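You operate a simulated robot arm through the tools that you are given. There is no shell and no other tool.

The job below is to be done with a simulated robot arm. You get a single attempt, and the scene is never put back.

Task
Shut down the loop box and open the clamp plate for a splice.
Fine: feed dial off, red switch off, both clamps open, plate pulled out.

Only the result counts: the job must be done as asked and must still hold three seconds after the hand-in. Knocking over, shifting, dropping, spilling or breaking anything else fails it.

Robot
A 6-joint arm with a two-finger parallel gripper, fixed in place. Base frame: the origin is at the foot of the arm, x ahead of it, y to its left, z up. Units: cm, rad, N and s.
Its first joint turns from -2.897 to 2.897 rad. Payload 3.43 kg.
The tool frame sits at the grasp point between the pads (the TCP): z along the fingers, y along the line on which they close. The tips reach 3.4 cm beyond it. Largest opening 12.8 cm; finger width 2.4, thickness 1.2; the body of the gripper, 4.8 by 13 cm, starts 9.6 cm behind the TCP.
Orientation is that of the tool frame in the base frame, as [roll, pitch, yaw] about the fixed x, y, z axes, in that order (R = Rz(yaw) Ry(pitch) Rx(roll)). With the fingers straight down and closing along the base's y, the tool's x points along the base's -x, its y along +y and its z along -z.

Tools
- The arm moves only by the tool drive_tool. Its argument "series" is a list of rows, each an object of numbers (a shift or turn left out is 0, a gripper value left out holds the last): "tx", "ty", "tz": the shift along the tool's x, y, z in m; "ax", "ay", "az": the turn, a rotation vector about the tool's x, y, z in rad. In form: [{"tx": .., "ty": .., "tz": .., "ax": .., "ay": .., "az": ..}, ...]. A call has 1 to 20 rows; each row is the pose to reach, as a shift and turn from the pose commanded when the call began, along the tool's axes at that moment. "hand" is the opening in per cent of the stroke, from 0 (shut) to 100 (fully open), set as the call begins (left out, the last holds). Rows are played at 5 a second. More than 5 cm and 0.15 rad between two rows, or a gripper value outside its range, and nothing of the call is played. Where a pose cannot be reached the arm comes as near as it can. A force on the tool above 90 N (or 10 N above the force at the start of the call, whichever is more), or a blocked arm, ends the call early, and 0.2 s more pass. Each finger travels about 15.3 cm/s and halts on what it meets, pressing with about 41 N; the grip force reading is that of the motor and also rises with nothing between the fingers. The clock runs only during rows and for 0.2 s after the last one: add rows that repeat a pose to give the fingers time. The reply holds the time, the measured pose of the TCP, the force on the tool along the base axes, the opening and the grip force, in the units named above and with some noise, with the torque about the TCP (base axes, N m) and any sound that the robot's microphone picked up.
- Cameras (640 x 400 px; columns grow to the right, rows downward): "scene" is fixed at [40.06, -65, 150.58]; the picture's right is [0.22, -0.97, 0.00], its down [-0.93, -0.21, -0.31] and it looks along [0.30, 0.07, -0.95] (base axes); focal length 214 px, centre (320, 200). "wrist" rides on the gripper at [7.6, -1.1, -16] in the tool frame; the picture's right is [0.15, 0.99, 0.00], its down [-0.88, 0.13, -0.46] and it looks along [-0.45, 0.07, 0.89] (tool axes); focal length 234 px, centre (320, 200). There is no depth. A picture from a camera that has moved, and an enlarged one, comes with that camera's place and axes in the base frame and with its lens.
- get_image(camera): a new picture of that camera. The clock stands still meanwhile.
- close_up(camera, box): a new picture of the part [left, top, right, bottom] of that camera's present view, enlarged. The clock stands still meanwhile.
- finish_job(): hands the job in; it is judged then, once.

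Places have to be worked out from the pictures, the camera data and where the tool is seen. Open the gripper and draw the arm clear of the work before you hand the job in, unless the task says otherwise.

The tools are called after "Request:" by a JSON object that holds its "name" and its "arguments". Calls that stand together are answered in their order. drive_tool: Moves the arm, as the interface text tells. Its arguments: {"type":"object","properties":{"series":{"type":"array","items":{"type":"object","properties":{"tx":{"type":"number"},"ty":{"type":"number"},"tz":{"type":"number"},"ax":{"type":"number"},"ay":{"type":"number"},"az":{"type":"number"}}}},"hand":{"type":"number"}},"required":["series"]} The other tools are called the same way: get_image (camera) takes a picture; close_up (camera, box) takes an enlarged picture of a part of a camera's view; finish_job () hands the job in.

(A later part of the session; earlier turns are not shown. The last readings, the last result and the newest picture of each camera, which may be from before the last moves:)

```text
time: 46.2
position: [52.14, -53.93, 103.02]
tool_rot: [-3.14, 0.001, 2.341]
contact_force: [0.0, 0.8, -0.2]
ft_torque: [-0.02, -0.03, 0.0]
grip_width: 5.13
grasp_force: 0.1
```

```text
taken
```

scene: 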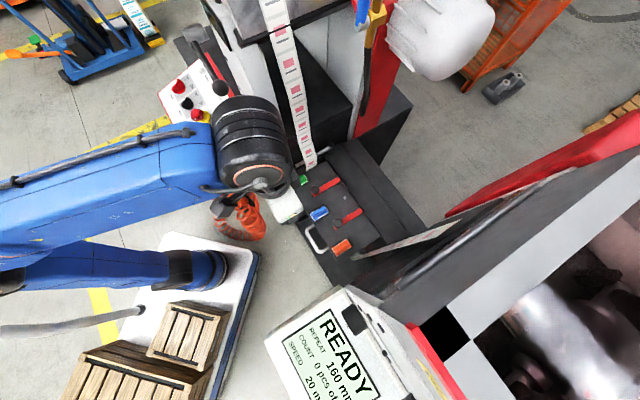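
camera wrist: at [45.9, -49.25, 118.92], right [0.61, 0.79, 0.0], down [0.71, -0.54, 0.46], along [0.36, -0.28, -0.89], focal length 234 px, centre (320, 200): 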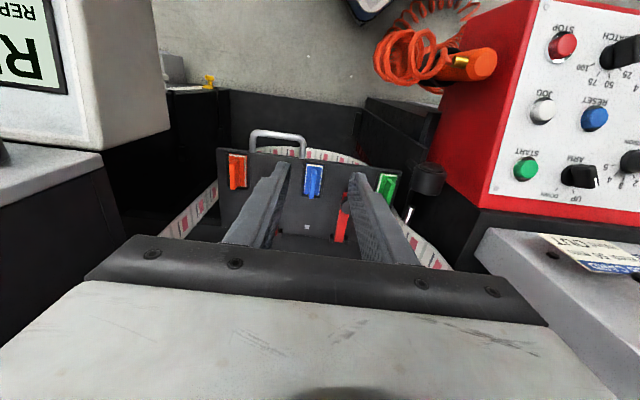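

Good overhead view. I enlarge the plate region to locate the clamp knobs.

Request:
{"name": "close_up", "arguments": {"camera": "wrist", "box": [200, 110, 420, 260]}}

Request:
{"name": "close_up", "arguments": {"camera": "scene", "box": [280, 140, 400, 270]}}

```text
2.67 times, centred on (310, 185) of wrist
camera zoom: at [45.9, -49.25, 118.92], right [0.61, 0.79, 0.0], down [0.71, -0.54, 0.46], along [0.36, -0.28, -0.89], focal length 624 px, centre (347, 240)
```

zoom: 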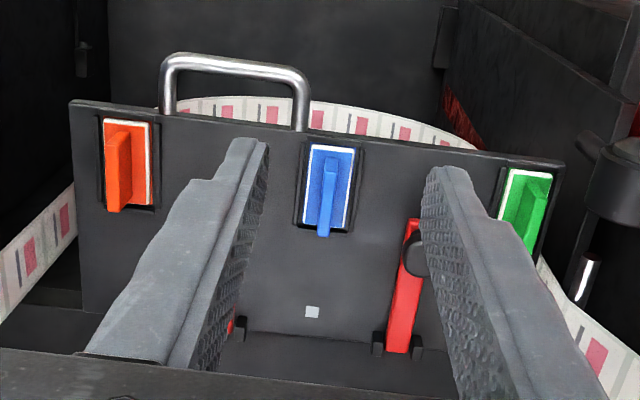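

```text
3.08 times, centred on (340, 205) of scene
camera zoom: at [40.06, -65.0, 150.58], right [0.22, -0.97, 0.0], down [-0.93, -0.21, -0.31], along [0.3, 0.07, -0.95], focal length 660 px, centre (258, 185)
```

zoom: 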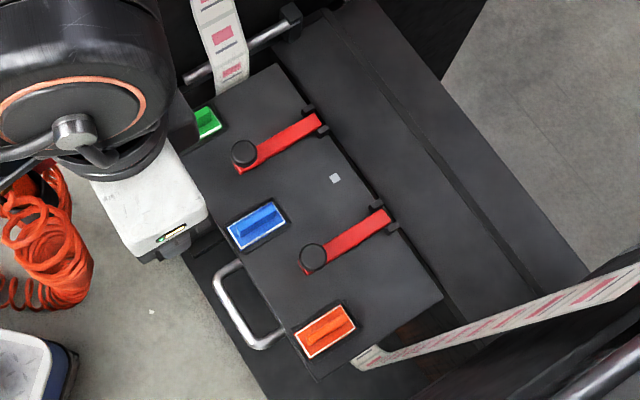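

I close the fingers to get an unobstructed view of both knobs.

Request:
{"name": "drive_tool", "arguments": {"series": [{}, {}, {}], "hand": 0}}

Request:
{"name": "close_up", "arguments": {"camera": "wrist", "box": [200, 110, 420, 260]}}

```text
time: 47.0
position: [52.22, -53.97, 102.91]
tool_rot: [3.141, 0.0, 2.339]
contact_force: [0.7, -0.3, 0.1]
ft_torque: [0.0, 0.0, 0.03]
grip_width: 0.0
grasp_force: 33.3
```

```text
2.67 times, centred on (310, 185) of wrist
camera zoom: at [45.91, -49.27, 118.86], right [0.61, 0.79, 0.0], down [0.71, -0.54, 0.46], along [0.36, -0.28, -0.89], focal length 624 px, centre (347, 240)
```

zoom: 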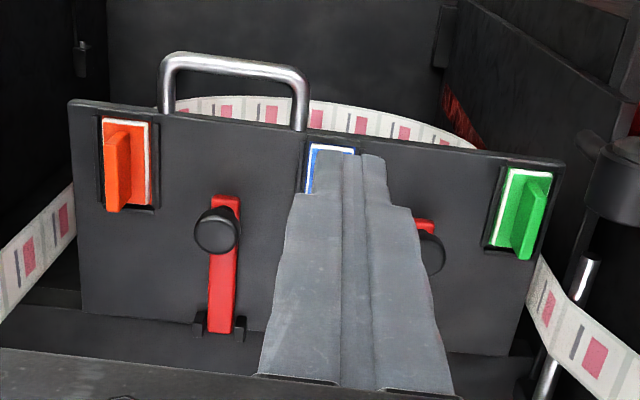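

Knob caps located: clamp 1 at (u 86.7, v −7.15, z 81.6) = base (55.1,-67.3,81.6), clamp 2 at (u 86.9, v 7.25, z 81.3); hinges near u 96.5, z 79. I tilt 40° forward, open to ~4.8 cm and go 9 cm short of clamp 1's knob.

Request:
{"name": "drive_tool", "arguments": {"series": [{"tx": -0.01, "ty": -0.0143, "tz": 0.027, "ay": -0.14}, {"tx": -0.02, "ty": -0.0286, "tz": 0.054, "ay": -0.28}, {"tx": -0.03, "ty": -0.0429, "tz": 0.081, "ay": -0.42}, {"tx": -0.04, "ty": -0.0572, "tz": 0.108, "ay": -0.56}, {"tx": -0.05, "ty": -0.0715, "tz": 0.135, "ay": -0.698}], "hand": 38}}

Request:
{"name": "get_image", "arguments": {"camera": "wrist"}}

Request:
{"name": "close_up", "arguments": {"camera": "scene", "box": [260, 120, 420, 270]}}

```text
time: 48.2
position: [50.42, -62.59, 89.53]
tool_rot: [3.141, 0.699, 2.339]
contact_force: [0.5, 0.9, -0.3]
ft_torque: [0.02, 0.01, 0.03]
grip_width: 4.86
grasp_force: 0.1
```

```text
taken
camera wrist: at [38.34, -51.83, 96.74], right [0.63, 0.77, -0.09], down [0.36, -0.18, 0.92], along [0.69, -0.61, -0.39], focal length 234 px, centre (320, 200)
```

wrist: 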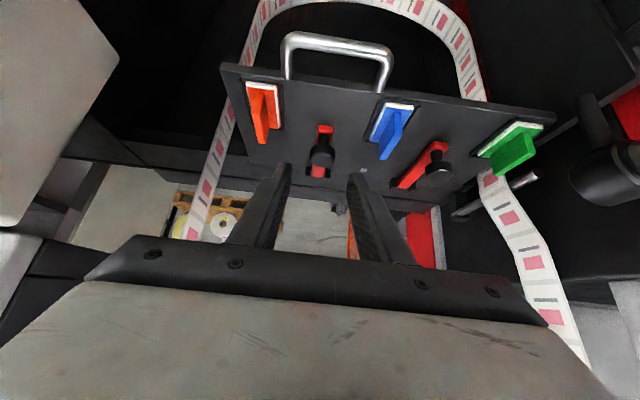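

```text
2.67 times, centred on (340, 195) of scene
camera zoom: at [40.06, -65.0, 150.58], right [0.22, -0.97, 0.0], down [-0.93, -0.21, -0.31], along [0.3, 0.07, -0.95], focal length 572 px, centre (267, 213)
```

zoom: 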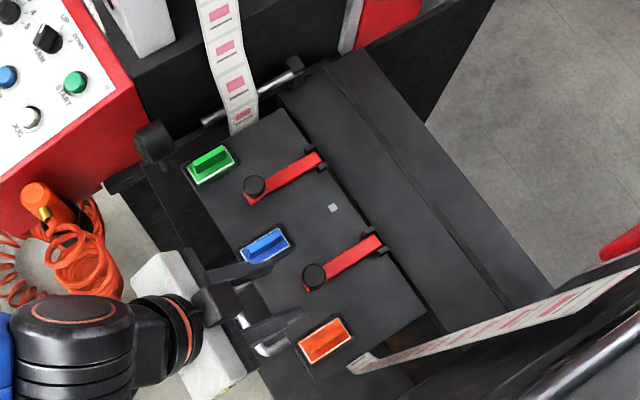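

The knob sits exactly on the tool axis. I advance 9 cm along it and close on the cap.

Request:
{"name": "drive_tool", "arguments": {"series": [{"tz": 0.03}, {"tz": 0.06}, {"tz": 0.08}, {"tz": 0.09}]}}

Request:
{"name": "get_image", "arguments": {"camera": "wrist"}}

Request:
{"name": "close_up", "arguments": {"camera": "scene", "box": [260, 120, 420, 270]}}

```text
time: 49.2
position: [54.33, -66.73, 82.55]
tool_rot: [3.141, 0.699, 2.34]
contact_force: [0.3, 0.5, 0.3]
ft_torque: [0.03, -0.01, 0.02]
grip_width: 4.86
grasp_force: 0.1
```

```text
taken
camera wrist: at [42.36, -55.91, 89.88], right [0.63, 0.77, -0.09], down [0.36, -0.18, 0.92], along [0.69, -0.61, -0.39], focal length 234 px, centre (320, 200)
```

wrist: 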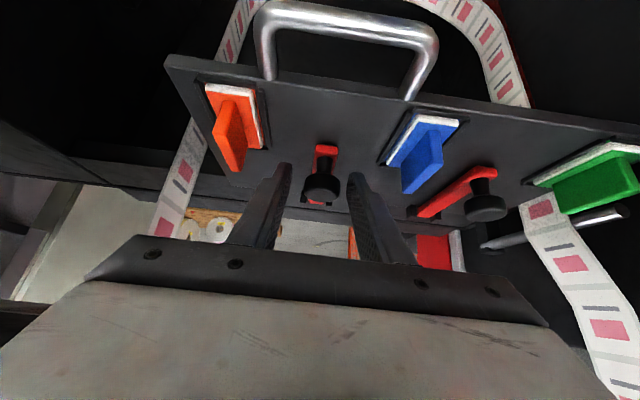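

```text
2.67 times, centred on (340, 195) of scene
camera zoom: at [40.06, -65.0, 150.58], right [0.22, -0.97, 0.0], down [-0.93, -0.21, -0.31], along [0.3, 0.07, -0.95], focal length 572 px, centre (267, 213)
```

zoom: 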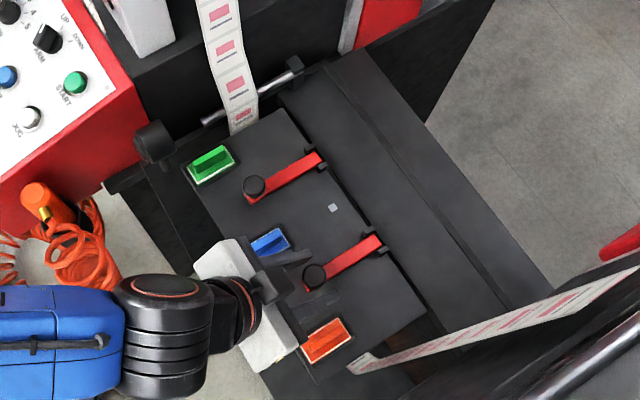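

The cap lies between the fingers about 1.2 cm beyond the TCP. I close on it.

Request:
{"name": "drive_tool", "arguments": {"series": [{}, {}, {}], "hand": 5}}

Request:
{"name": "get_image", "arguments": {"camera": "wrist"}}

```text
time: 50.0
position: [54.63, -66.51, 82.49]
tool_rot: [3.14, 0.699, 2.341]
contact_force: [24.6, 19.5, -0.9]
ft_torque: [0.31, -0.4, 0.34]
grip_width: 2.89
grasp_force: 44.8
```

```text
taken
camera wrist: at [42.5, -55.8, 89.88], right [0.63, 0.77, -0.09], down [0.36, -0.18, 0.91], along [0.69, -0.61, -0.39], focal length 234 px, centre (320, 200)
```

wrist: 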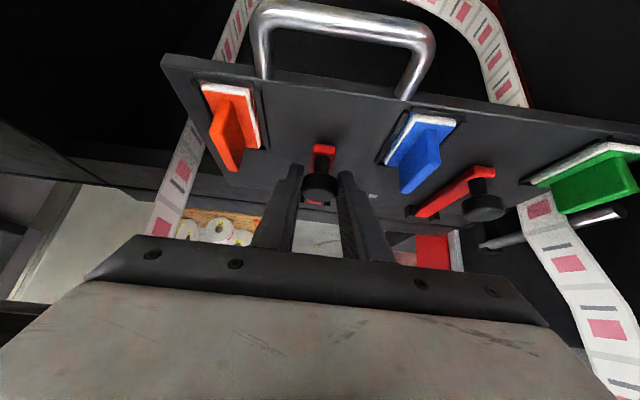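

Cap gripped (2.89 cm). I lift along the hinge arc, first 20°, with a small sideways correction to relieve the lateral load.

Request:
{"name": "drive_tool", "arguments": {"series": [{"tx": -0.0075, "ty": 0.002, "tz": -0.0047}, {"tx": -0.0153, "ty": 0.003, "tz": -0.0089}, {"tx": -0.0235, "ty": 0.003, "tz": -0.0122}, {"tx": -0.0319, "ty": 0.003, "tz": -0.015}]}}

Request:
{"name": "get_image", "arguments": {"camera": "wrist"}}

Request:
{"name": "close_up", "arguments": {"camera": "scene", "box": [260, 120, 420, 270]}}

```text
time: 51.0
position: [55.65, -67.67, 85.68]
tool_rot: [3.141, 0.697, 2.34]
contact_force: [-0.2, 3.9, -12.9]
ft_torque: [1.08, 1.02, 0.01]
grip_width: 2.9
grasp_force: 45.2
```

```text
taken
camera wrist: at [43.58, -56.79, 93.08], right [0.63, 0.77, -0.09], down [0.36, -0.18, 0.91], along [0.68, -0.61, -0.39], focal length 234 px, centre (320, 200)
```

wrist: 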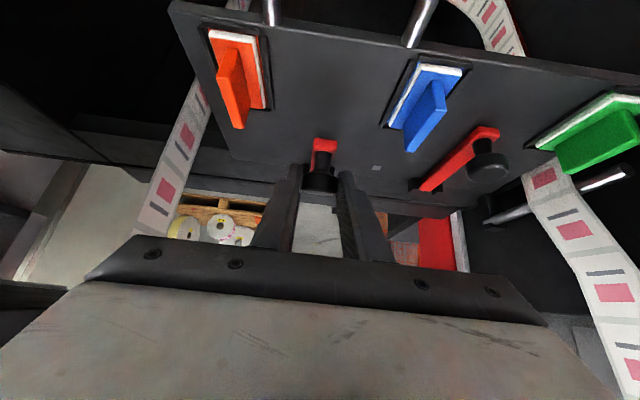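

```text
2.67 times, centred on (340, 195) of scene
camera zoom: at [40.06, -65.0, 150.58], right [0.22, -0.97, 0.0], down [-0.93, -0.21, -0.31], along [0.3, 0.07, -0.95], focal length 572 px, centre (267, 213)
```

zoom: 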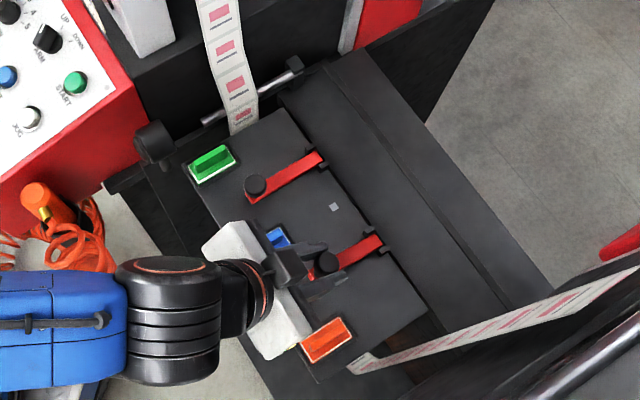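

The clamp lifts with the knob (≈13 N). I continue along the arc to 60°.

Request:
{"name": "drive_tool", "arguments": {"series": [{"tx": -0.0088, "tz": -0.0018}, {"tx": -0.0175, "tz": -0.0031}, {"tx": -0.0264, "tz": -0.0035}, {"tx": -0.0352, "tz": -0.0031}, {"tx": -0.0438, "tz": -0.0018}, {"tx": -0.0525, "tz": 0.0}, {"tx": -0.0609, "tz": 0.0027}, {"tx": -0.0692, "tz": 0.006}]}}

Request:
{"name": "get_image", "arguments": {"camera": "wrist"}}

Request:
{"name": "close_up", "arguments": {"camera": "scene", "box": [260, 120, 420, 270]}}

```text
time: 52.8
position: [59.65, -71.73, 89.6]
tool_rot: [3.139, 0.697, 2.339]
contact_force: [-2.7, -3.5, -22.4]
ft_torque: [0.94, 1.02, -0.02]
grip_width: 2.89
grasp_force: 44.9
```

```text
taken
camera wrist: at [47.58, -60.85, 96.94], right [0.63, 0.77, -0.09], down [0.36, -0.19, 0.91], along [0.69, -0.61, -0.39], focal length 234 px, centre (320, 200)
```

wrist: 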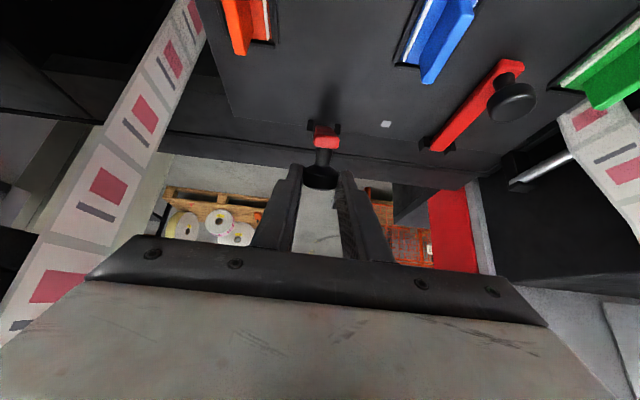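

```text
2.67 times, centred on (340, 195) of scene
camera zoom: at [40.06, -65.0, 150.58], right [0.22, -0.97, 0.0], down [-0.93, -0.21, -0.31], along [0.3, 0.07, -0.95], focal length 572 px, centre (267, 213)
```

zoom: 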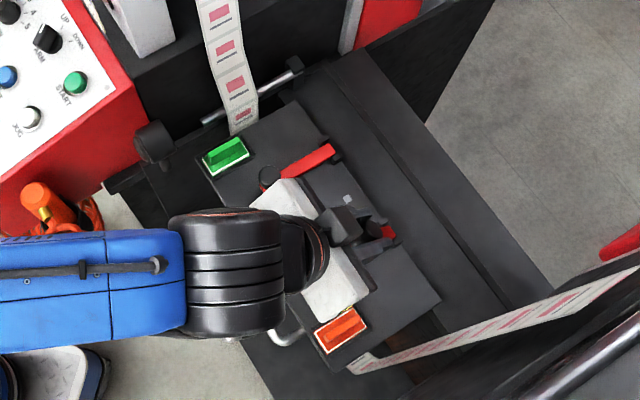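

The plate slid in about 2 cm because the knob resists pivoting in my grip. I pull it back and instead rotate the tool together with the clamp about the hinge by 30°.

Request:
{"name": "drive_tool", "arguments": {"series": [{"tx": 0.0084, "tz": -0.0071}, {"tx": 0.0169, "tz": -0.0142}, {"tx": 0.0017, "tz": -0.0099, "ay": 0.131}, {"tx": -0.0128, "tz": -0.0037, "ay": 0.262}, {"tx": -0.0264, "tz": 0.0042, "ay": 0.393}, {"tx": -0.0388, "tz": 0.0139, "ay": 0.524}]}}

Request:
{"name": "get_image", "arguments": {"camera": "wrist"}}

Request:
{"name": "close_up", "arguments": {"camera": "scene", "box": [260, 120, 420, 270]}}

```text
time: 54.2
position: [62.39, -74.47, 91.33]
tool_rot: [3.141, 0.179, 2.339]
contact_force: [5.8, -10.5, 13.7]
ft_torque: [-1.13, -0.86, 0.05]
grip_width: 2.88
grasp_force: 45.0
```

```text
taken
camera wrist: at [54.33, -67.71, 105.7], right [0.61, 0.79, -0.03], down [0.64, -0.47, 0.6], along [0.47, -0.39, -0.8], focal length 234 px, centre (320, 200)
```

wrist: 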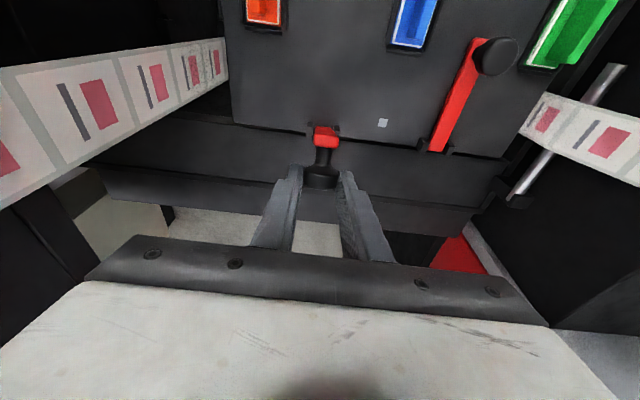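

```text
2.67 times, centred on (340, 195) of scene
camera zoom: at [40.06, -65.0, 150.58], right [0.22, -0.97, 0.0], down [-0.93, -0.21, -0.31], along [0.3, 0.07, -0.95], focal length 572 px, centre (267, 213)
```

zoom: 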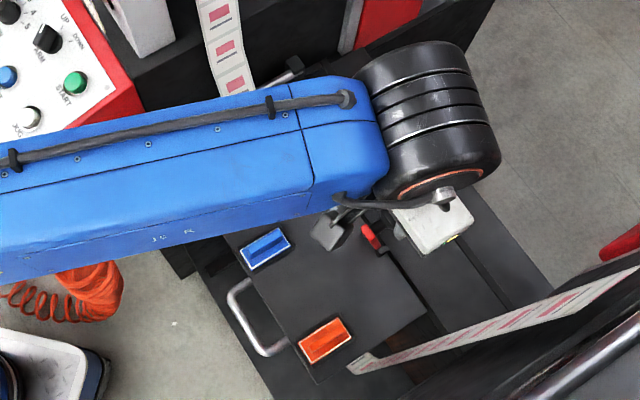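

The clamp is now near vertical (~80°) and the plate is back at its out position. I rotate a further 12° past vertical.

Request:
{"name": "drive_tool", "arguments": {"series": [{"tx": -0.0124, "tz": 0.0034, "ay": 0.105}, {"tx": -0.0245, "tz": 0.008, "ay": 0.21}]}}

Request:
{"name": "close_up", "arguments": {"camera": "scene", "box": [260, 120, 420, 270]}}

Request:
{"name": "get_image", "arguments": {"camera": "wrist"}}

```text
time: 54.8
position: [64.07, -76.06, 90.87]
tool_rot: [3.141, -0.036, 2.338]
contact_force: [3.5, 2.1, 20.0]
ft_torque: [-0.63, -0.82, -0.02]
grip_width: 2.92
grasp_force: 45.0
```

```text
2.67 times, centred on (340, 195) of scene
camera zoom: at [40.06, -65.0, 150.58], right [0.22, -0.97, 0.0], down [-0.93, -0.21, -0.31], along [0.3, 0.07, -0.95], focal length 572 px, centre (267, 213)
```

zoom: 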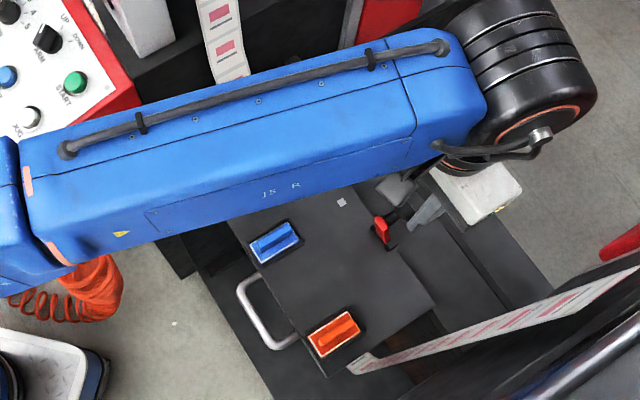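

```text
taken
camera wrist: at [58.29, -71.8, 107.16], right [0.61, 0.79, 0.01], down [0.72, -0.55, 0.42], along [0.34, -0.25, -0.91], focal length 234 px, centre (320, 200)
```

wrist: 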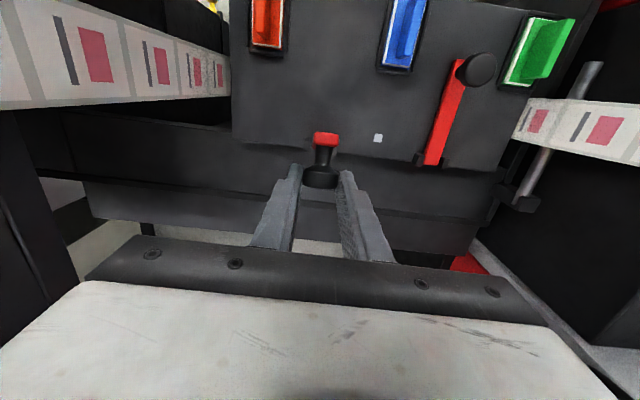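

The clamp is at about 83–90°, plate moved in only ~1 cm. I open the fingers to see whether the clamp stays up.

Request:
{"name": "drive_tool", "arguments": {"series": [{}, {}, {}, {}, {}], "hand": 38}}

Request:
{"name": "get_image", "arguments": {"camera": "wrist"}}

```text
time: 56.0
position: [64.05, -76.15, 90.78]
tool_rot: [3.14, -0.035, 2.337]
contact_force: [0.8, -0.2, 0.3]
ft_torque: [0.04, -0.02, 0.01]
grip_width: 4.87
grasp_force: 0.0
```

```text
taken
camera wrist: at [58.29, -71.92, 107.02], right [0.61, 0.79, 0.01], down [0.72, -0.55, 0.42], along [0.34, -0.25, -0.91], focal length 234 px, centre (320, 200)
```

wrist: 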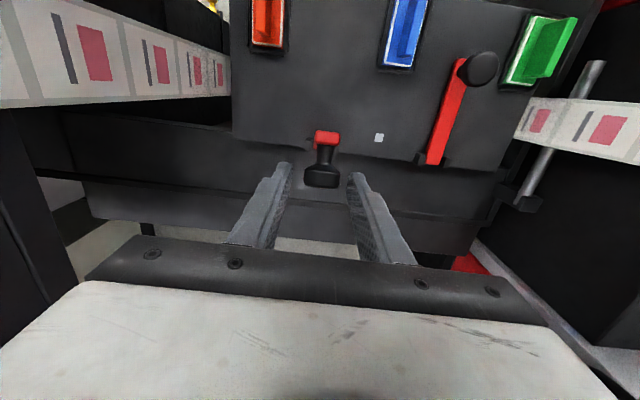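

The clamp stays up by itself. I enlarge to judge its angle, then withdraw straight up.

Request:
{"name": "close_up", "arguments": {"camera": "wrist", "box": [270, 100, 390, 220]}}

Request:
{"name": "drive_tool", "arguments": {"series": [{"tz": -0.03}, {"tz": -0.06}, {"tz": -0.09}, {"tz": -0.12, "tx": 0.02}, {"tz": -0.14, "tx": 0.06}, {"tz": -0.15, "tx": 0.1}, {"tz": -0.15, "tx": 0.14}, {"tz": -0.15, "tx": 0.18}]}}

Request:
{"name": "get_image", "arguments": {"camera": "wrist"}}

Request:
{"name": "get_image", "arguments": {"camera": "scene"}}

```text
3.33 times, centred on (330, 160) of wrist
camera zoom: at [58.29, -71.92, 107.02], right [0.61, 0.79, 0.01], down [0.72, -0.55, 0.42], along [0.34, -0.25, -0.91], focal length 781 px, centre (287, 333)
```

zoom: 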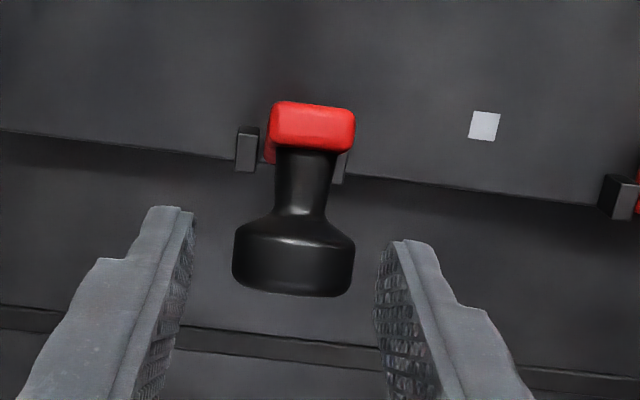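

```text
time: 57.8
position: [52.06, -63.78, 106.34]
tool_rot: [3.141, -0.036, 2.341]
contact_force: [0.9, -0.9, -0.1]
ft_torque: [0.09, 0.06, 0.01]
grip_width: 4.87
grasp_force: 0.0
```

```text
taken
camera wrist: at [46.28, -59.52, 122.51], right [0.61, 0.79, 0.01], down [0.72, -0.55, 0.42], along [0.34, -0.25, -0.91], focal length 234 px, centre (320, 200)
```

wrist: 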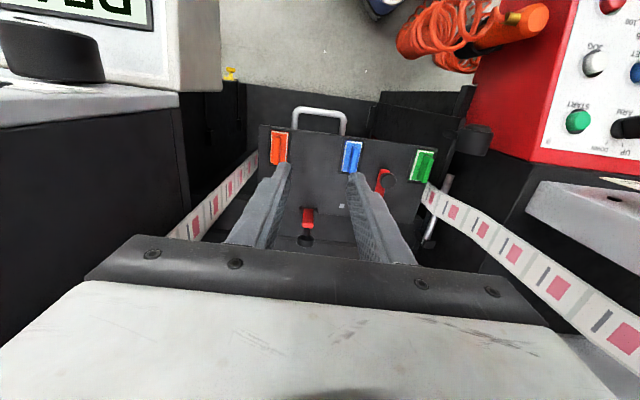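

```text
taken
```

scene: 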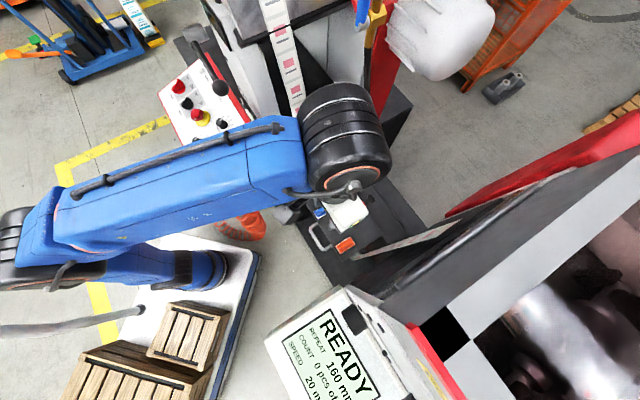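

The clamp is standing at roughly 75°. To open it fully I'll push its upright arm backwards with closed fingertips; I first tilt to 60° in front of it.

Request:
{"name": "drive_tool", "arguments": {"series": [{"tx": -0.0056, "ty": 0.0, "tz": 0.0177, "ay": -0.135}, {"tx": -0.0113, "tz": 0.0354, "ay": -0.271}, {"tx": -0.0169, "tz": 0.053, "ay": -0.406}, {"tx": -0.0226, "ty": -0.001, "tz": 0.0707, "ay": -0.542}, {"tx": -0.0282, "ty": -0.002, "tz": 0.0884, "ay": -0.677}, {"tx": -0.0338, "ty": -0.002, "tz": 0.106, "ay": -0.812}, {"tx": -0.0395, "ty": -0.002, "tz": 0.1237, "ay": -0.948}, {"tx": -0.0451, "ty": -0.002, "tz": 0.1414, "ay": -1.083}], "hand": 0}}

Request:
{"name": "get_image", "arguments": {"camera": "wrist"}}

Request:
{"name": "close_up", "arguments": {"camera": "scene", "box": [260, 120, 420, 270]}}

```text
time: 59.6
position: [54.52, -66.59, 92.15]
tool_rot: [-3.141, 1.049, 2.338]
contact_force: [-0.5, 0.6, 0.4]
ft_torque: [0.0, 0.02, 0.0]
grip_width: 0.0
grasp_force: 33.0
```

```text
taken
camera wrist: at [41.41, -54.74, 93.46], right [0.66, 0.74, -0.13], down [0.13, 0.06, 0.99], along [0.74, -0.67, -0.05], focal length 234 px, centre (320, 200)
```

wrist: 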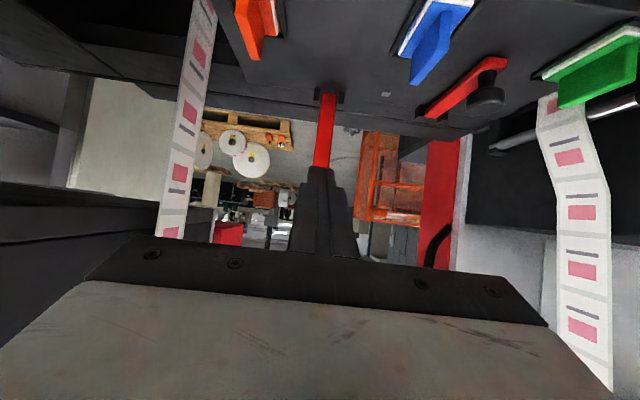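

```text
2.67 times, centred on (340, 195) of scene
camera zoom: at [40.06, -65.0, 150.58], right [0.22, -0.97, 0.0], down [-0.93, -0.21, -0.31], along [0.3, 0.07, -0.95], focal length 572 px, centre (267, 213)
```

zoom: 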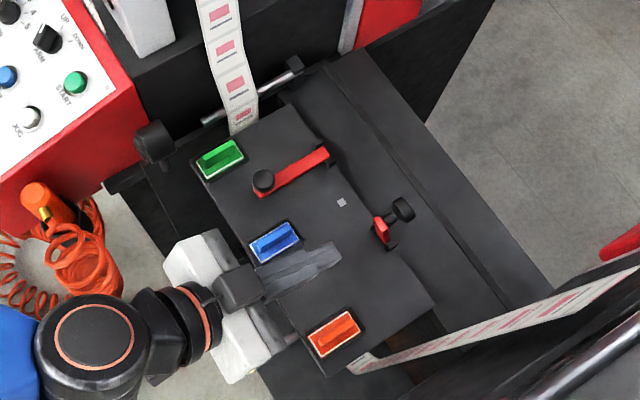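

The arm of clamp 1 stands straight ahead of the fingertip. I lower to z≈87.5 and push forward in small steps.

Request:
{"name": "drive_tool", "arguments": {"series": [{"tx": 0.0152, "tz": 0.0318}, {"tx": 0.0002, "tz": 0.0578}, {"tx": -0.0035, "tz": 0.0643}, {"tx": -0.0072, "tz": 0.0708}, {"tx": -0.011, "tz": 0.0773}, {"tx": -0.0147, "tz": 0.0838}]}}

Request:
{"name": "close_up", "arguments": {"camera": "scene", "box": [260, 120, 420, 270]}}

Request:
{"name": "get_image", "arguments": {"camera": "wrist"}}

```text
time: 61.0
position: [60.11, -72.33, 89.16]
tool_rot: [3.14, 1.047, 2.337]
contact_force: [-0.3, 0.6, -0.9]
ft_torque: [0.03, 0.01, 0.01]
grip_width: 0.0
grasp_force: 32.7
```

```text
2.67 times, centred on (340, 195) of scene
camera zoom: at [40.06, -65.0, 150.58], right [0.22, -0.97, 0.0], down [-0.93, -0.21, -0.31], along [0.3, 0.07, -0.95], focal length 572 px, centre (267, 213)
```

zoom: 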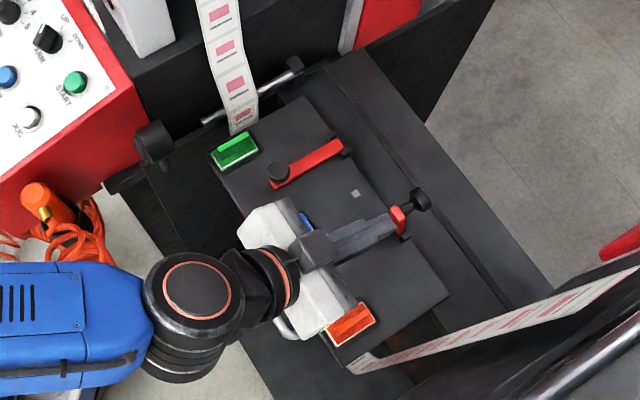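

```text
taken
camera wrist: at [46.96, -60.51, 90.57], right [0.66, 0.74, -0.13], down [0.12, 0.06, 0.99], along [0.74, -0.67, -0.05], focal length 234 px, centre (320, 200)
```

wrist: 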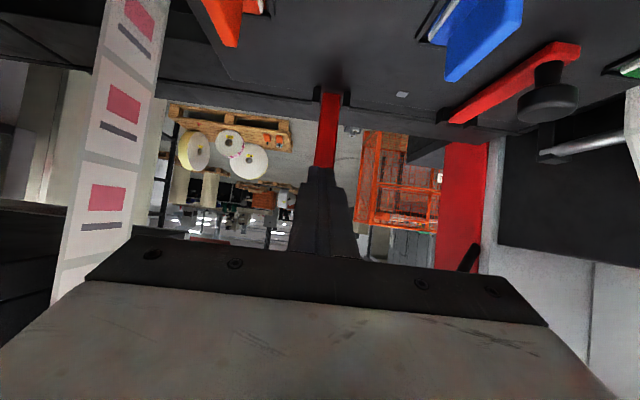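

The plate slides in (under 1 N) instead of the clamp turning, so I'll use the inner end stop as reaction: I push the plate in further via the clamp arm, then flip the clamp against the stop.

Request:
{"name": "drive_tool", "arguments": {"series": [{"tx": -0.0075, "tz": 0.013}, {"tx": -0.0149, "tz": 0.026}, {"tx": -0.0224, "tz": 0.039}, {"tx": -0.0299, "tz": 0.052}, {"tx": -0.0374, "tz": 0.065}, {"tx": -0.0448, "tz": 0.078}, {"tx": -0.0523, "tz": 0.091}]}}

Request:
{"name": "close_up", "arguments": {"camera": "scene", "box": [280, 110, 460, 260]}}

Request:
{"name": "get_image", "arguments": {"camera": "wrist"}}

```text
time: 62.6
position: [67.39, -79.96, 89.25]
tool_rot: [-3.14, 1.047, 2.338]
contact_force: [-1.1, 1.1, 0.4]
ft_torque: [0.0, -0.01, 0.01]
grip_width: 0.01
grasp_force: 33.0
```

```text
2.67 times, centred on (370, 185) of scene
camera zoom: at [40.06, -65.0, 150.58], right [0.22, -0.97, 0.0], down [-0.93, -0.21, -0.31], along [0.3, 0.07, -0.95], focal length 572 px, centre (187, 240)
```

zoom: 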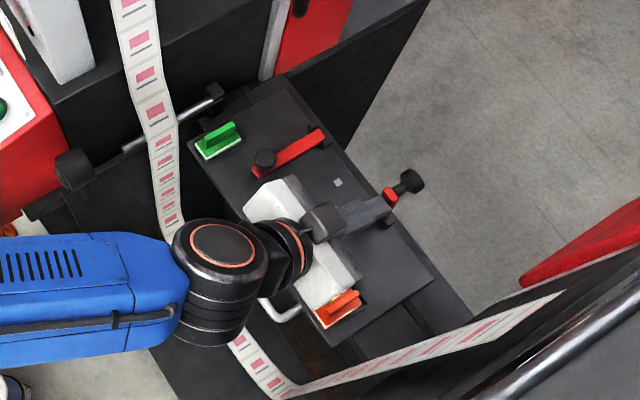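

```text
taken
camera wrist: at [54.31, -68.07, 90.58], right [0.66, 0.74, -0.13], down [0.12, 0.06, 0.99], along [0.74, -0.67, -0.05], focal length 234 px, centre (320, 200)
```

wrist: 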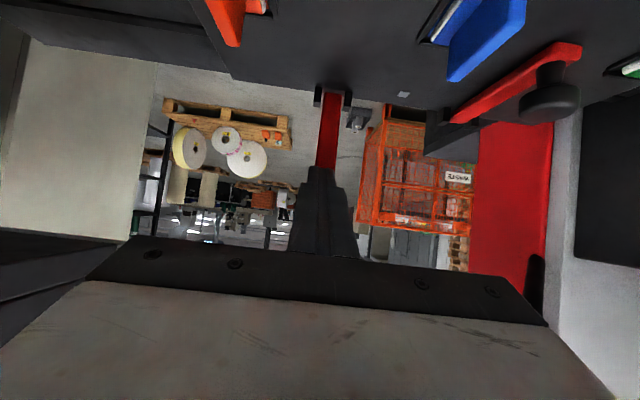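

About 1.5 cm remain to the inner stop. I keep pushing slowly so the clamp tips over against it.

Request:
{"name": "drive_tool", "arguments": {"series": [{"tx": -0.0045, "tz": 0.0078}, {"tx": -0.009, "tz": 0.0156}, {"tx": -0.0134, "tz": 0.0234}, {"tx": -0.0179, "tz": 0.0312}, {"tx": -0.0224, "tz": 0.039}]}}

Request:
{"name": "close_up", "arguments": {"camera": "scene", "box": [280, 110, 460, 260]}}

Request:
{"name": "get_image", "arguments": {"camera": "wrist"}}

```text
time: 63.4
position: [68.83, -81.37, 89.32]
tool_rot: [-3.141, 1.042, 2.343]
contact_force: [-52.0, 64.0, 3.3]
ft_torque: [0.14, 0.48, 0.22]
grip_width: 0.0
grasp_force: 32.9
stopped in row 4: the force on the tool passed its limit at 106 N (the readings are from after the stop); the commanded pose is now the measured one
```

```text
2.67 times, centred on (370, 185) of scene
camera zoom: at [40.06, -65.0, 150.58], right [0.22, -0.97, 0.0], down [-0.93, -0.21, -0.31], along [0.3, 0.07, -0.95], focal length 572 px, centre (187, 240)
```

zoom: 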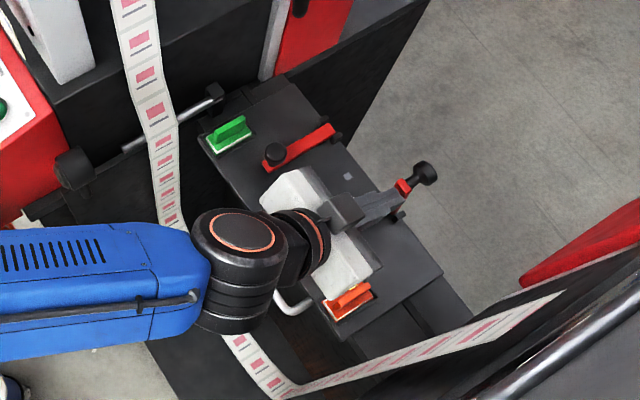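

```text
taken
camera wrist: at [55.64, -69.58, 90.7], right [0.66, 0.74, -0.13], down [0.13, 0.06, 0.99], along [0.74, -0.67, -0.06], focal length 234 px, centre (320, 200)
```

wrist: 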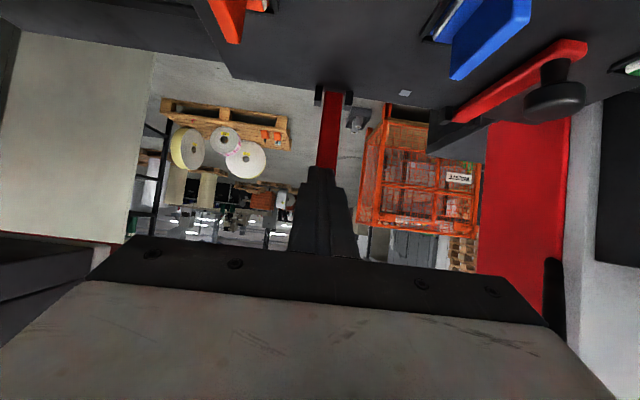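

The plate met its inner stop with 100 N and the clamp did not turn further, so clamp 1 is at its own fully-open stop. I back off and move over to clamp 2's knob (now near u 102, v 7.2, z 81.5).

Request:
{"name": "drive_tool", "arguments": {"series": [{"tx": 0.01, "tz": -0.0173}, {"tx": 0.0213, "tz": -0.057}, {"tx": 0.024, "tz": -0.1016}, {"tx": 0.0217, "tz": -0.1376}]}}

Request:
{"name": "drive_tool", "arguments": {"series": [{"ty": 0.047, "ay": 0.12}, {"ty": 0.094, "ay": 0.24}, {"ty": 0.1426, "ay": 0.349}, {"tx": 0.021, "ty": 0.1426, "tz": 0.0237, "ay": 0.349}, {"tx": 0.0323, "ty": 0.1426, "tz": 0.0441, "ay": 0.349}], "hand": 38}}

Request:
{"name": "get_image", "arguments": {"camera": "wrist"}}

Request:
{"name": "close_up", "arguments": {"camera": "scene", "box": [280, 110, 460, 260]}}

```text
time: 64.4
position: [60.0, -72.43, 94.03]
tool_rot: [3.14, 1.042, 2.339]
contact_force: [0.2, -0.3, -0.9]
ft_torque: [-0.04, -0.05, -0.02]
grip_width: 0.0
grasp_force: 32.5
```

```text
time: 65.6
position: [71.85, -63.98, 89.1]
tool_rot: [-3.139, 0.694, 2.342]
contact_force: [0.9, 0.6, 0.8]
ft_torque: [0.0, 0.04, -0.01]
grip_width: 4.85
grasp_force: 0.1
```

```text
taken
camera wrist: at [59.75, -53.3, 96.48], right [0.63, 0.77, -0.09], down [0.36, -0.19, 0.91], along [0.69, -0.61, -0.4], focal length 234 px, centre (320, 200)
```

wrist: 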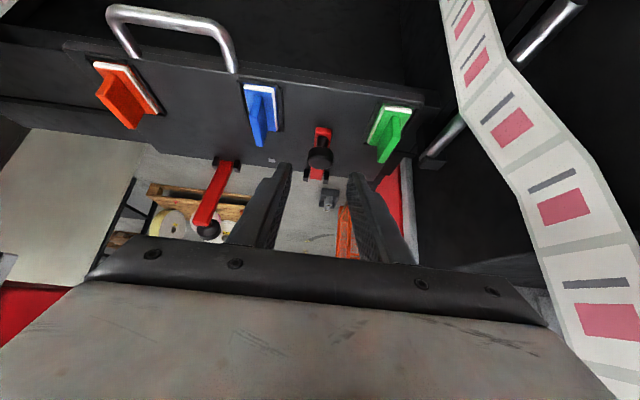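

```text
2.67 times, centred on (370, 185) of scene
camera zoom: at [40.06, -65.0, 150.58], right [0.22, -0.97, 0.0], down [-0.93, -0.21, -0.31], along [0.3, 0.07, -0.95], focal length 572 px, centre (187, 240)
```

zoom: 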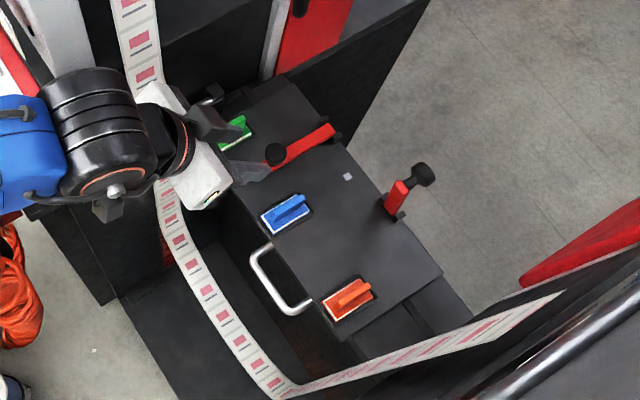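

Clamp 1 stays up, and knob 2 is on the tool axis. I advance 9 cm and close on the cap.

Request:
{"name": "drive_tool", "arguments": {"series": [{"tz": 0.03}, {"tz": 0.06}, {"tz": 0.08}, {"tz": 0.09}]}}

Request:
{"name": "drive_tool", "arguments": {"series": [{}, {}, {}], "hand": 5}}

Request:
{"name": "get_image", "arguments": {"camera": "wrist"}}

Request:
{"name": "close_up", "arguments": {"camera": "scene", "box": [280, 110, 460, 260]}}

```text
time: 66.6
position: [75.68, -68.22, 82.21]
tool_rot: [3.141, 0.695, 2.34]
contact_force: [-0.5, 0.0, 0.5]
ft_torque: [0.02, 0.03, 0.01]
grip_width: 4.85
grasp_force: 0.0
```

```text
time: 67.4
position: [75.86, -68.05, 82.1]
tool_rot: [-3.141, 0.694, 2.343]
contact_force: [17.8, 14.6, -0.5]
ft_torque: [0.19, -0.24, 0.27]
grip_width: 2.88
grasp_force: 45.0
```

```text
taken
camera wrist: at [63.81, -57.34, 89.57], right [0.63, 0.77, -0.09], down [0.36, -0.19, 0.91], along [0.69, -0.61, -0.4], focal length 234 px, centre (320, 200)
```

wrist: 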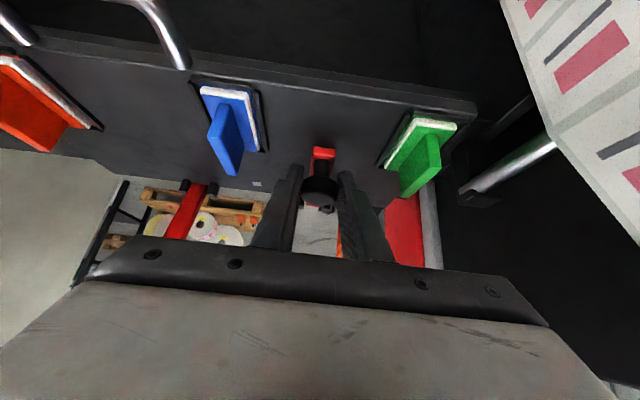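

```text
2.67 times, centred on (370, 185) of scene
camera zoom: at [40.06, -65.0, 150.58], right [0.22, -0.97, 0.0], down [-0.93, -0.21, -0.31], along [0.3, 0.07, -0.95], focal length 572 px, centre (187, 240)
```

zoom: 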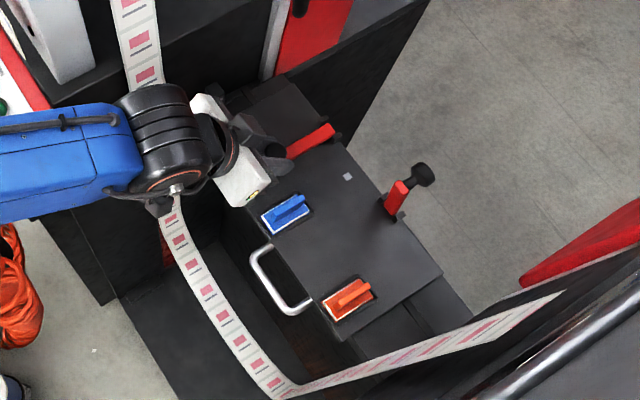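

Knob 2 is gripped; the plate is against its inner stop, which gives a solid reaction. I lift along the arc to 20° with a small lateral relief.

Request:
{"name": "drive_tool", "arguments": {"series": [{"tx": -0.0075, "ty": 0.0015, "tz": -0.0047}, {"tx": -0.0153, "ty": 0.002, "tz": -0.0089}, {"tx": -0.0235, "ty": 0.002, "tz": -0.0122}, {"tx": -0.0319, "ty": 0.002, "tz": -0.015}]}}

Request:
{"name": "close_up", "arguments": {"camera": "scene", "box": [280, 110, 460, 260]}}

```text
time: 68.4
position: [76.92, -69.09, 85.38]
tool_rot: [-3.14, 0.693, 2.339]
contact_force: [-1.7, 14.1, -8.8]
ft_torque: [1.14, 0.98, 0.06]
grip_width: 2.91
grasp_force: 45.2
```

```text
2.67 times, centred on (370, 185) of scene
camera zoom: at [40.06, -65.0, 150.58], right [0.22, -0.97, 0.0], down [-0.93, -0.21, -0.31], along [0.3, 0.07, -0.95], focal length 572 px, centre (187, 240)
```

zoom: 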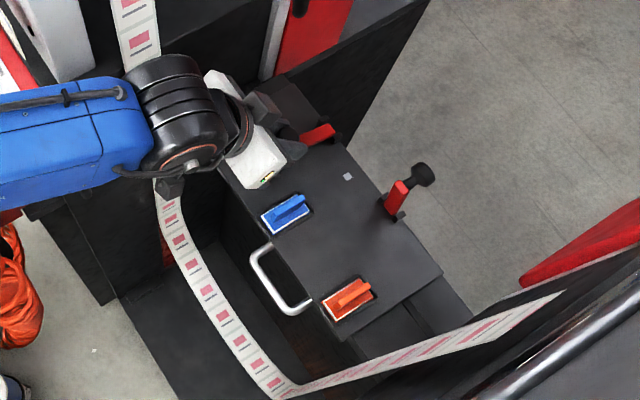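

Clamp 2 lifts well and the plate is held by its stop. I continue the arc to 50°.

Request:
{"name": "drive_tool", "arguments": {"series": [{"tx": -0.0088, "tz": -0.0021}, {"tx": -0.0175, "tz": -0.0036}, {"tx": -0.0264, "tz": -0.0042}, {"tx": -0.0352, "tz": -0.004}, {"tx": -0.0438, "tz": -0.0028}, {"tx": -0.0525, "tz": -0.001}]}}

Request:
{"name": "close_up", "arguments": {"camera": "scene", "box": [280, 110, 460, 260]}}

Request:
{"name": "get_image", "arguments": {"camera": "wrist"}}

```text
time: 69.8
position: [79.76, -72.05, 88.79]
tool_rot: [3.14, 0.694, 2.342]
contact_force: [-7.9, 12.9, 1.5]
ft_torque: [1.08, 0.97, 0.02]
grip_width: 2.9
grasp_force: 45.3
```

```text
2.67 times, centred on (370, 185) of scene
camera zoom: at [40.06, -65.0, 150.58], right [0.22, -0.97, 0.0], down [-0.93, -0.21, -0.31], along [0.3, 0.07, -0.95], focal length 572 px, centre (187, 240)
```

zoom: 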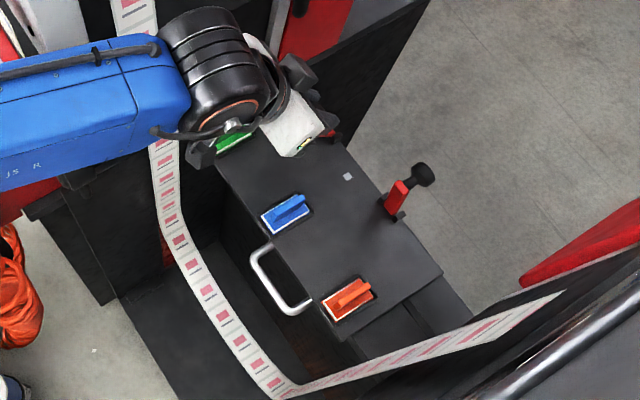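

```text
taken
camera wrist: at [67.68, -61.18, 96.24], right [0.63, 0.77, -0.09], down [0.36, -0.19, 0.91], along [0.69, -0.61, -0.4], focal length 234 px, centre (320, 200)
```

wrist: 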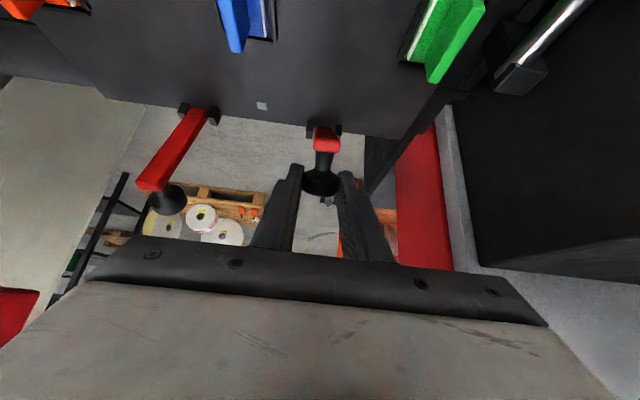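

Clamp 2 is at about 50°. I continue to 70°.

Request:
{"name": "drive_tool", "arguments": {"series": [{"tx": -0.0084, "tz": 0.0026}, {"tx": -0.0166, "tz": 0.006}, {"tx": -0.0244, "tz": 0.0101}, {"tx": -0.032, "tz": 0.0148}]}}

Request:
{"name": "close_up", "arguments": {"camera": "scene", "box": [280, 110, 460, 260]}}

Request:
{"name": "get_image", "arguments": {"camera": "wrist"}}

```text
time: 70.8
position: [82.15, -74.33, 89.83]
tool_rot: [3.142, 0.695, 2.34]
contact_force: [-2.8, 14.8, 11.3]
ft_torque: [0.85, 0.71, -0.02]
grip_width: 2.87
grasp_force: 45.3
```

```text
2.67 times, centred on (370, 185) of scene
camera zoom: at [40.06, -65.0, 150.58], right [0.22, -0.97, 0.0], down [-0.93, -0.21, -0.31], along [0.3, 0.07, -0.95], focal length 572 px, centre (187, 240)
```

zoom: 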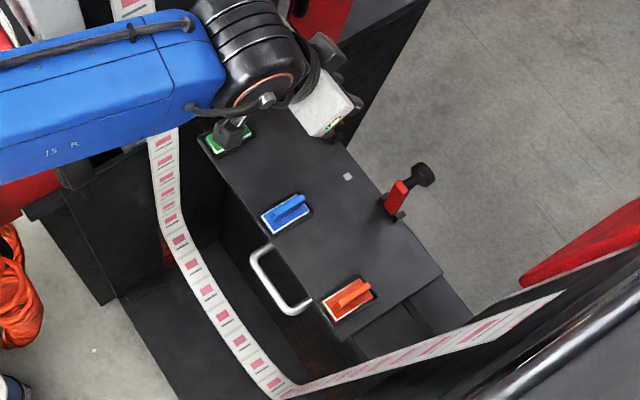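

```text
taken
camera wrist: at [70.07, -63.58, 97.2], right [0.63, 0.77, -0.09], down [0.36, -0.18, 0.91], along [0.69, -0.61, -0.39], focal length 234 px, centre (320, 200)
```

wrist: 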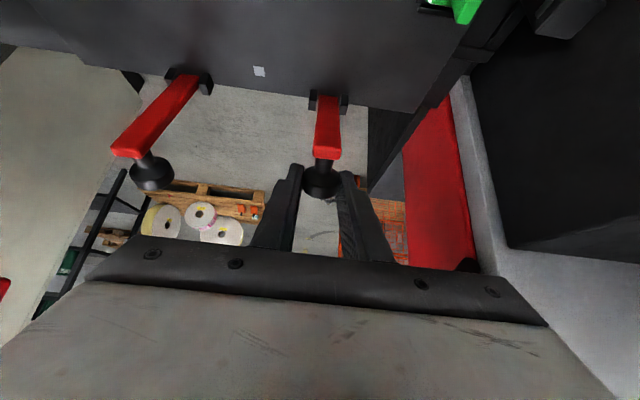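

I check the full scene for the forearm's clearance to the upper tape before going further.

Request:
{"name": "get_image", "arguments": {"camera": "scene"}}

Request:
{"name": "close_up", "arguments": {"camera": "scene", "box": [220, 20, 420, 170]}}

```text
taken
```

scene: 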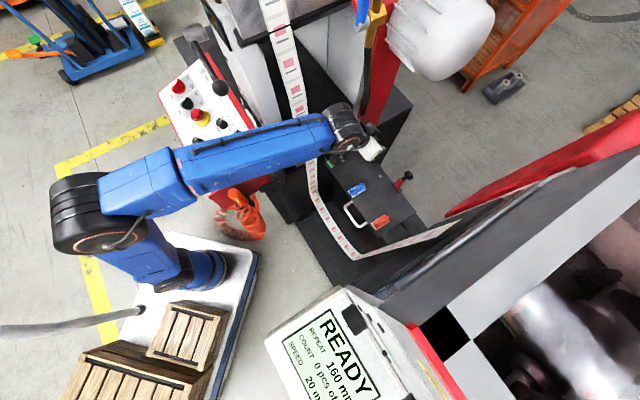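

```text
2.67 times, centred on (320, 95) of scene
camera zoom: at [40.06, -65.0, 150.58], right [0.22, -0.97, 0.0], down [-0.93, -0.21, -0.31], along [0.3, 0.07, -0.95], focal length 572 px, centre (320, 480)
```

zoom: 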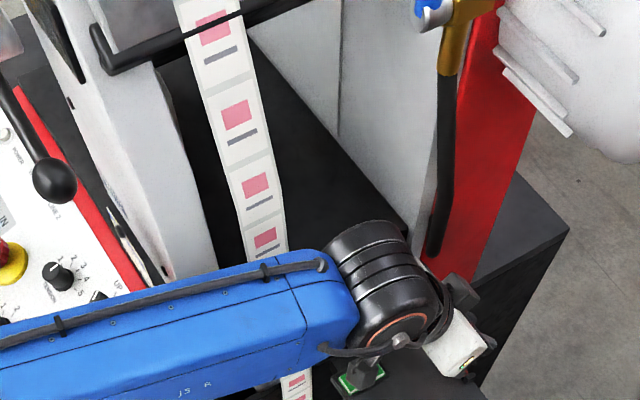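

Clearance to the tape is fine. I continue the arc for clamp 2 another ~10–12° until its stop is felt.

Request:
{"name": "drive_tool", "arguments": {"series": [{"tx": -0.007, "tz": 0.005}, {"tx": -0.0135, "tz": 0.0114}]}}

Request:
{"name": "get_image", "arguments": {"camera": "wrist"}}

Request:
{"name": "close_up", "arguments": {"camera": "scene", "box": [280, 110, 460, 260]}}

```text
time: 71.4
position: [83.42, -75.55, 89.78]
tool_rot: [-3.141, 0.697, 2.343]
contact_force: [2.2, 15.1, 20.5]
ft_torque: [0.88, 0.6, -0.05]
grip_width: 2.9
grasp_force: 44.8
```

```text
taken
camera wrist: at [71.3, -64.83, 97.21], right [0.63, 0.77, -0.09], down [0.36, -0.18, 0.91], along [0.69, -0.61, -0.39], focal length 234 px, centre (320, 200)
```

wrist: 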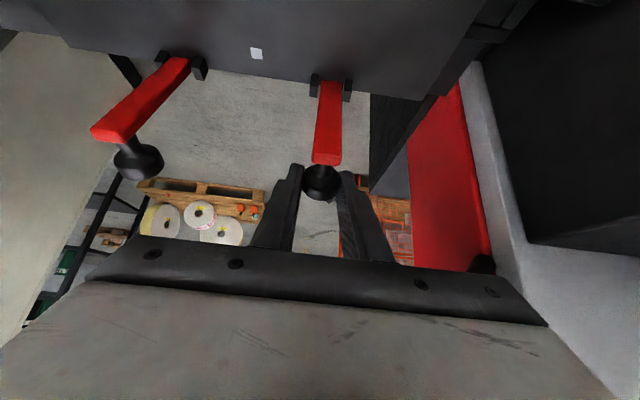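

```text
2.67 times, centred on (370, 185) of scene
camera zoom: at [40.06, -65.0, 150.58], right [0.22, -0.97, 0.0], down [-0.93, -0.21, -0.31], along [0.3, 0.07, -0.95], focal length 572 px, centre (187, 240)
```

zoom: 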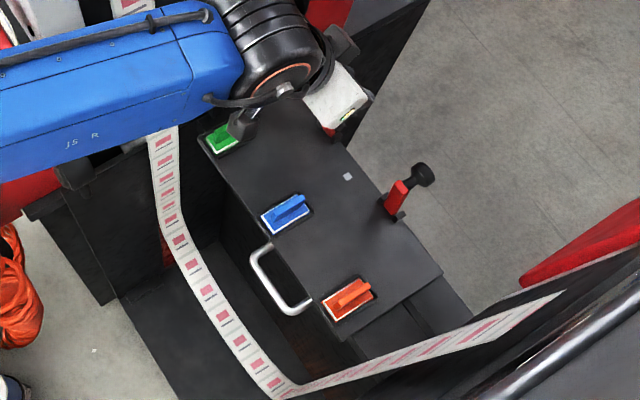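

Clamp 2 is at about 68° versus 71° for clamp 1. I move slightly up and 1.5 cm further to reach its stop.

Request:
{"name": "drive_tool", "arguments": {"series": [{"tx": -0.0068, "tz": 0.003, "ty": -0.001}, {"tx": -0.0134, "tz": 0.0073, "ty": -0.001}]}}

Request:
{"name": "get_image", "arguments": {"camera": "wrist"}}

```text
time: 72.0
position: [84.49, -76.61, 89.87]
tool_rot: [3.14, 0.693, 2.343]
contact_force: [-2.5, 38.1, 2.0]
ft_torque: [0.45, 0.06, -0.04]
grip_width: 2.82
grasp_force: 44.7
```

```text
taken
camera wrist: at [72.34, -65.9, 97.34], right [0.63, 0.77, -0.09], down [0.36, -0.19, 0.91], along [0.69, -0.61, -0.4], focal length 234 px, centre (320, 200)
```

wrist: 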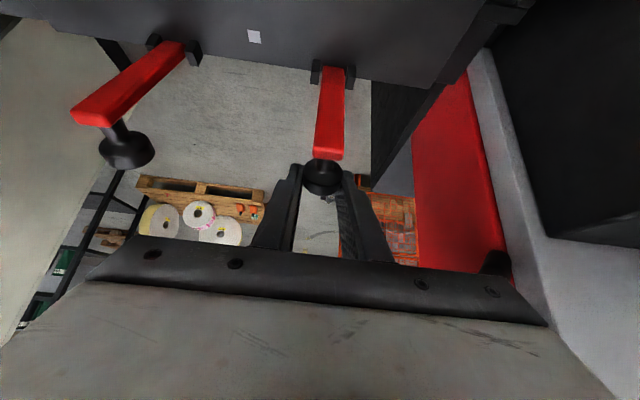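

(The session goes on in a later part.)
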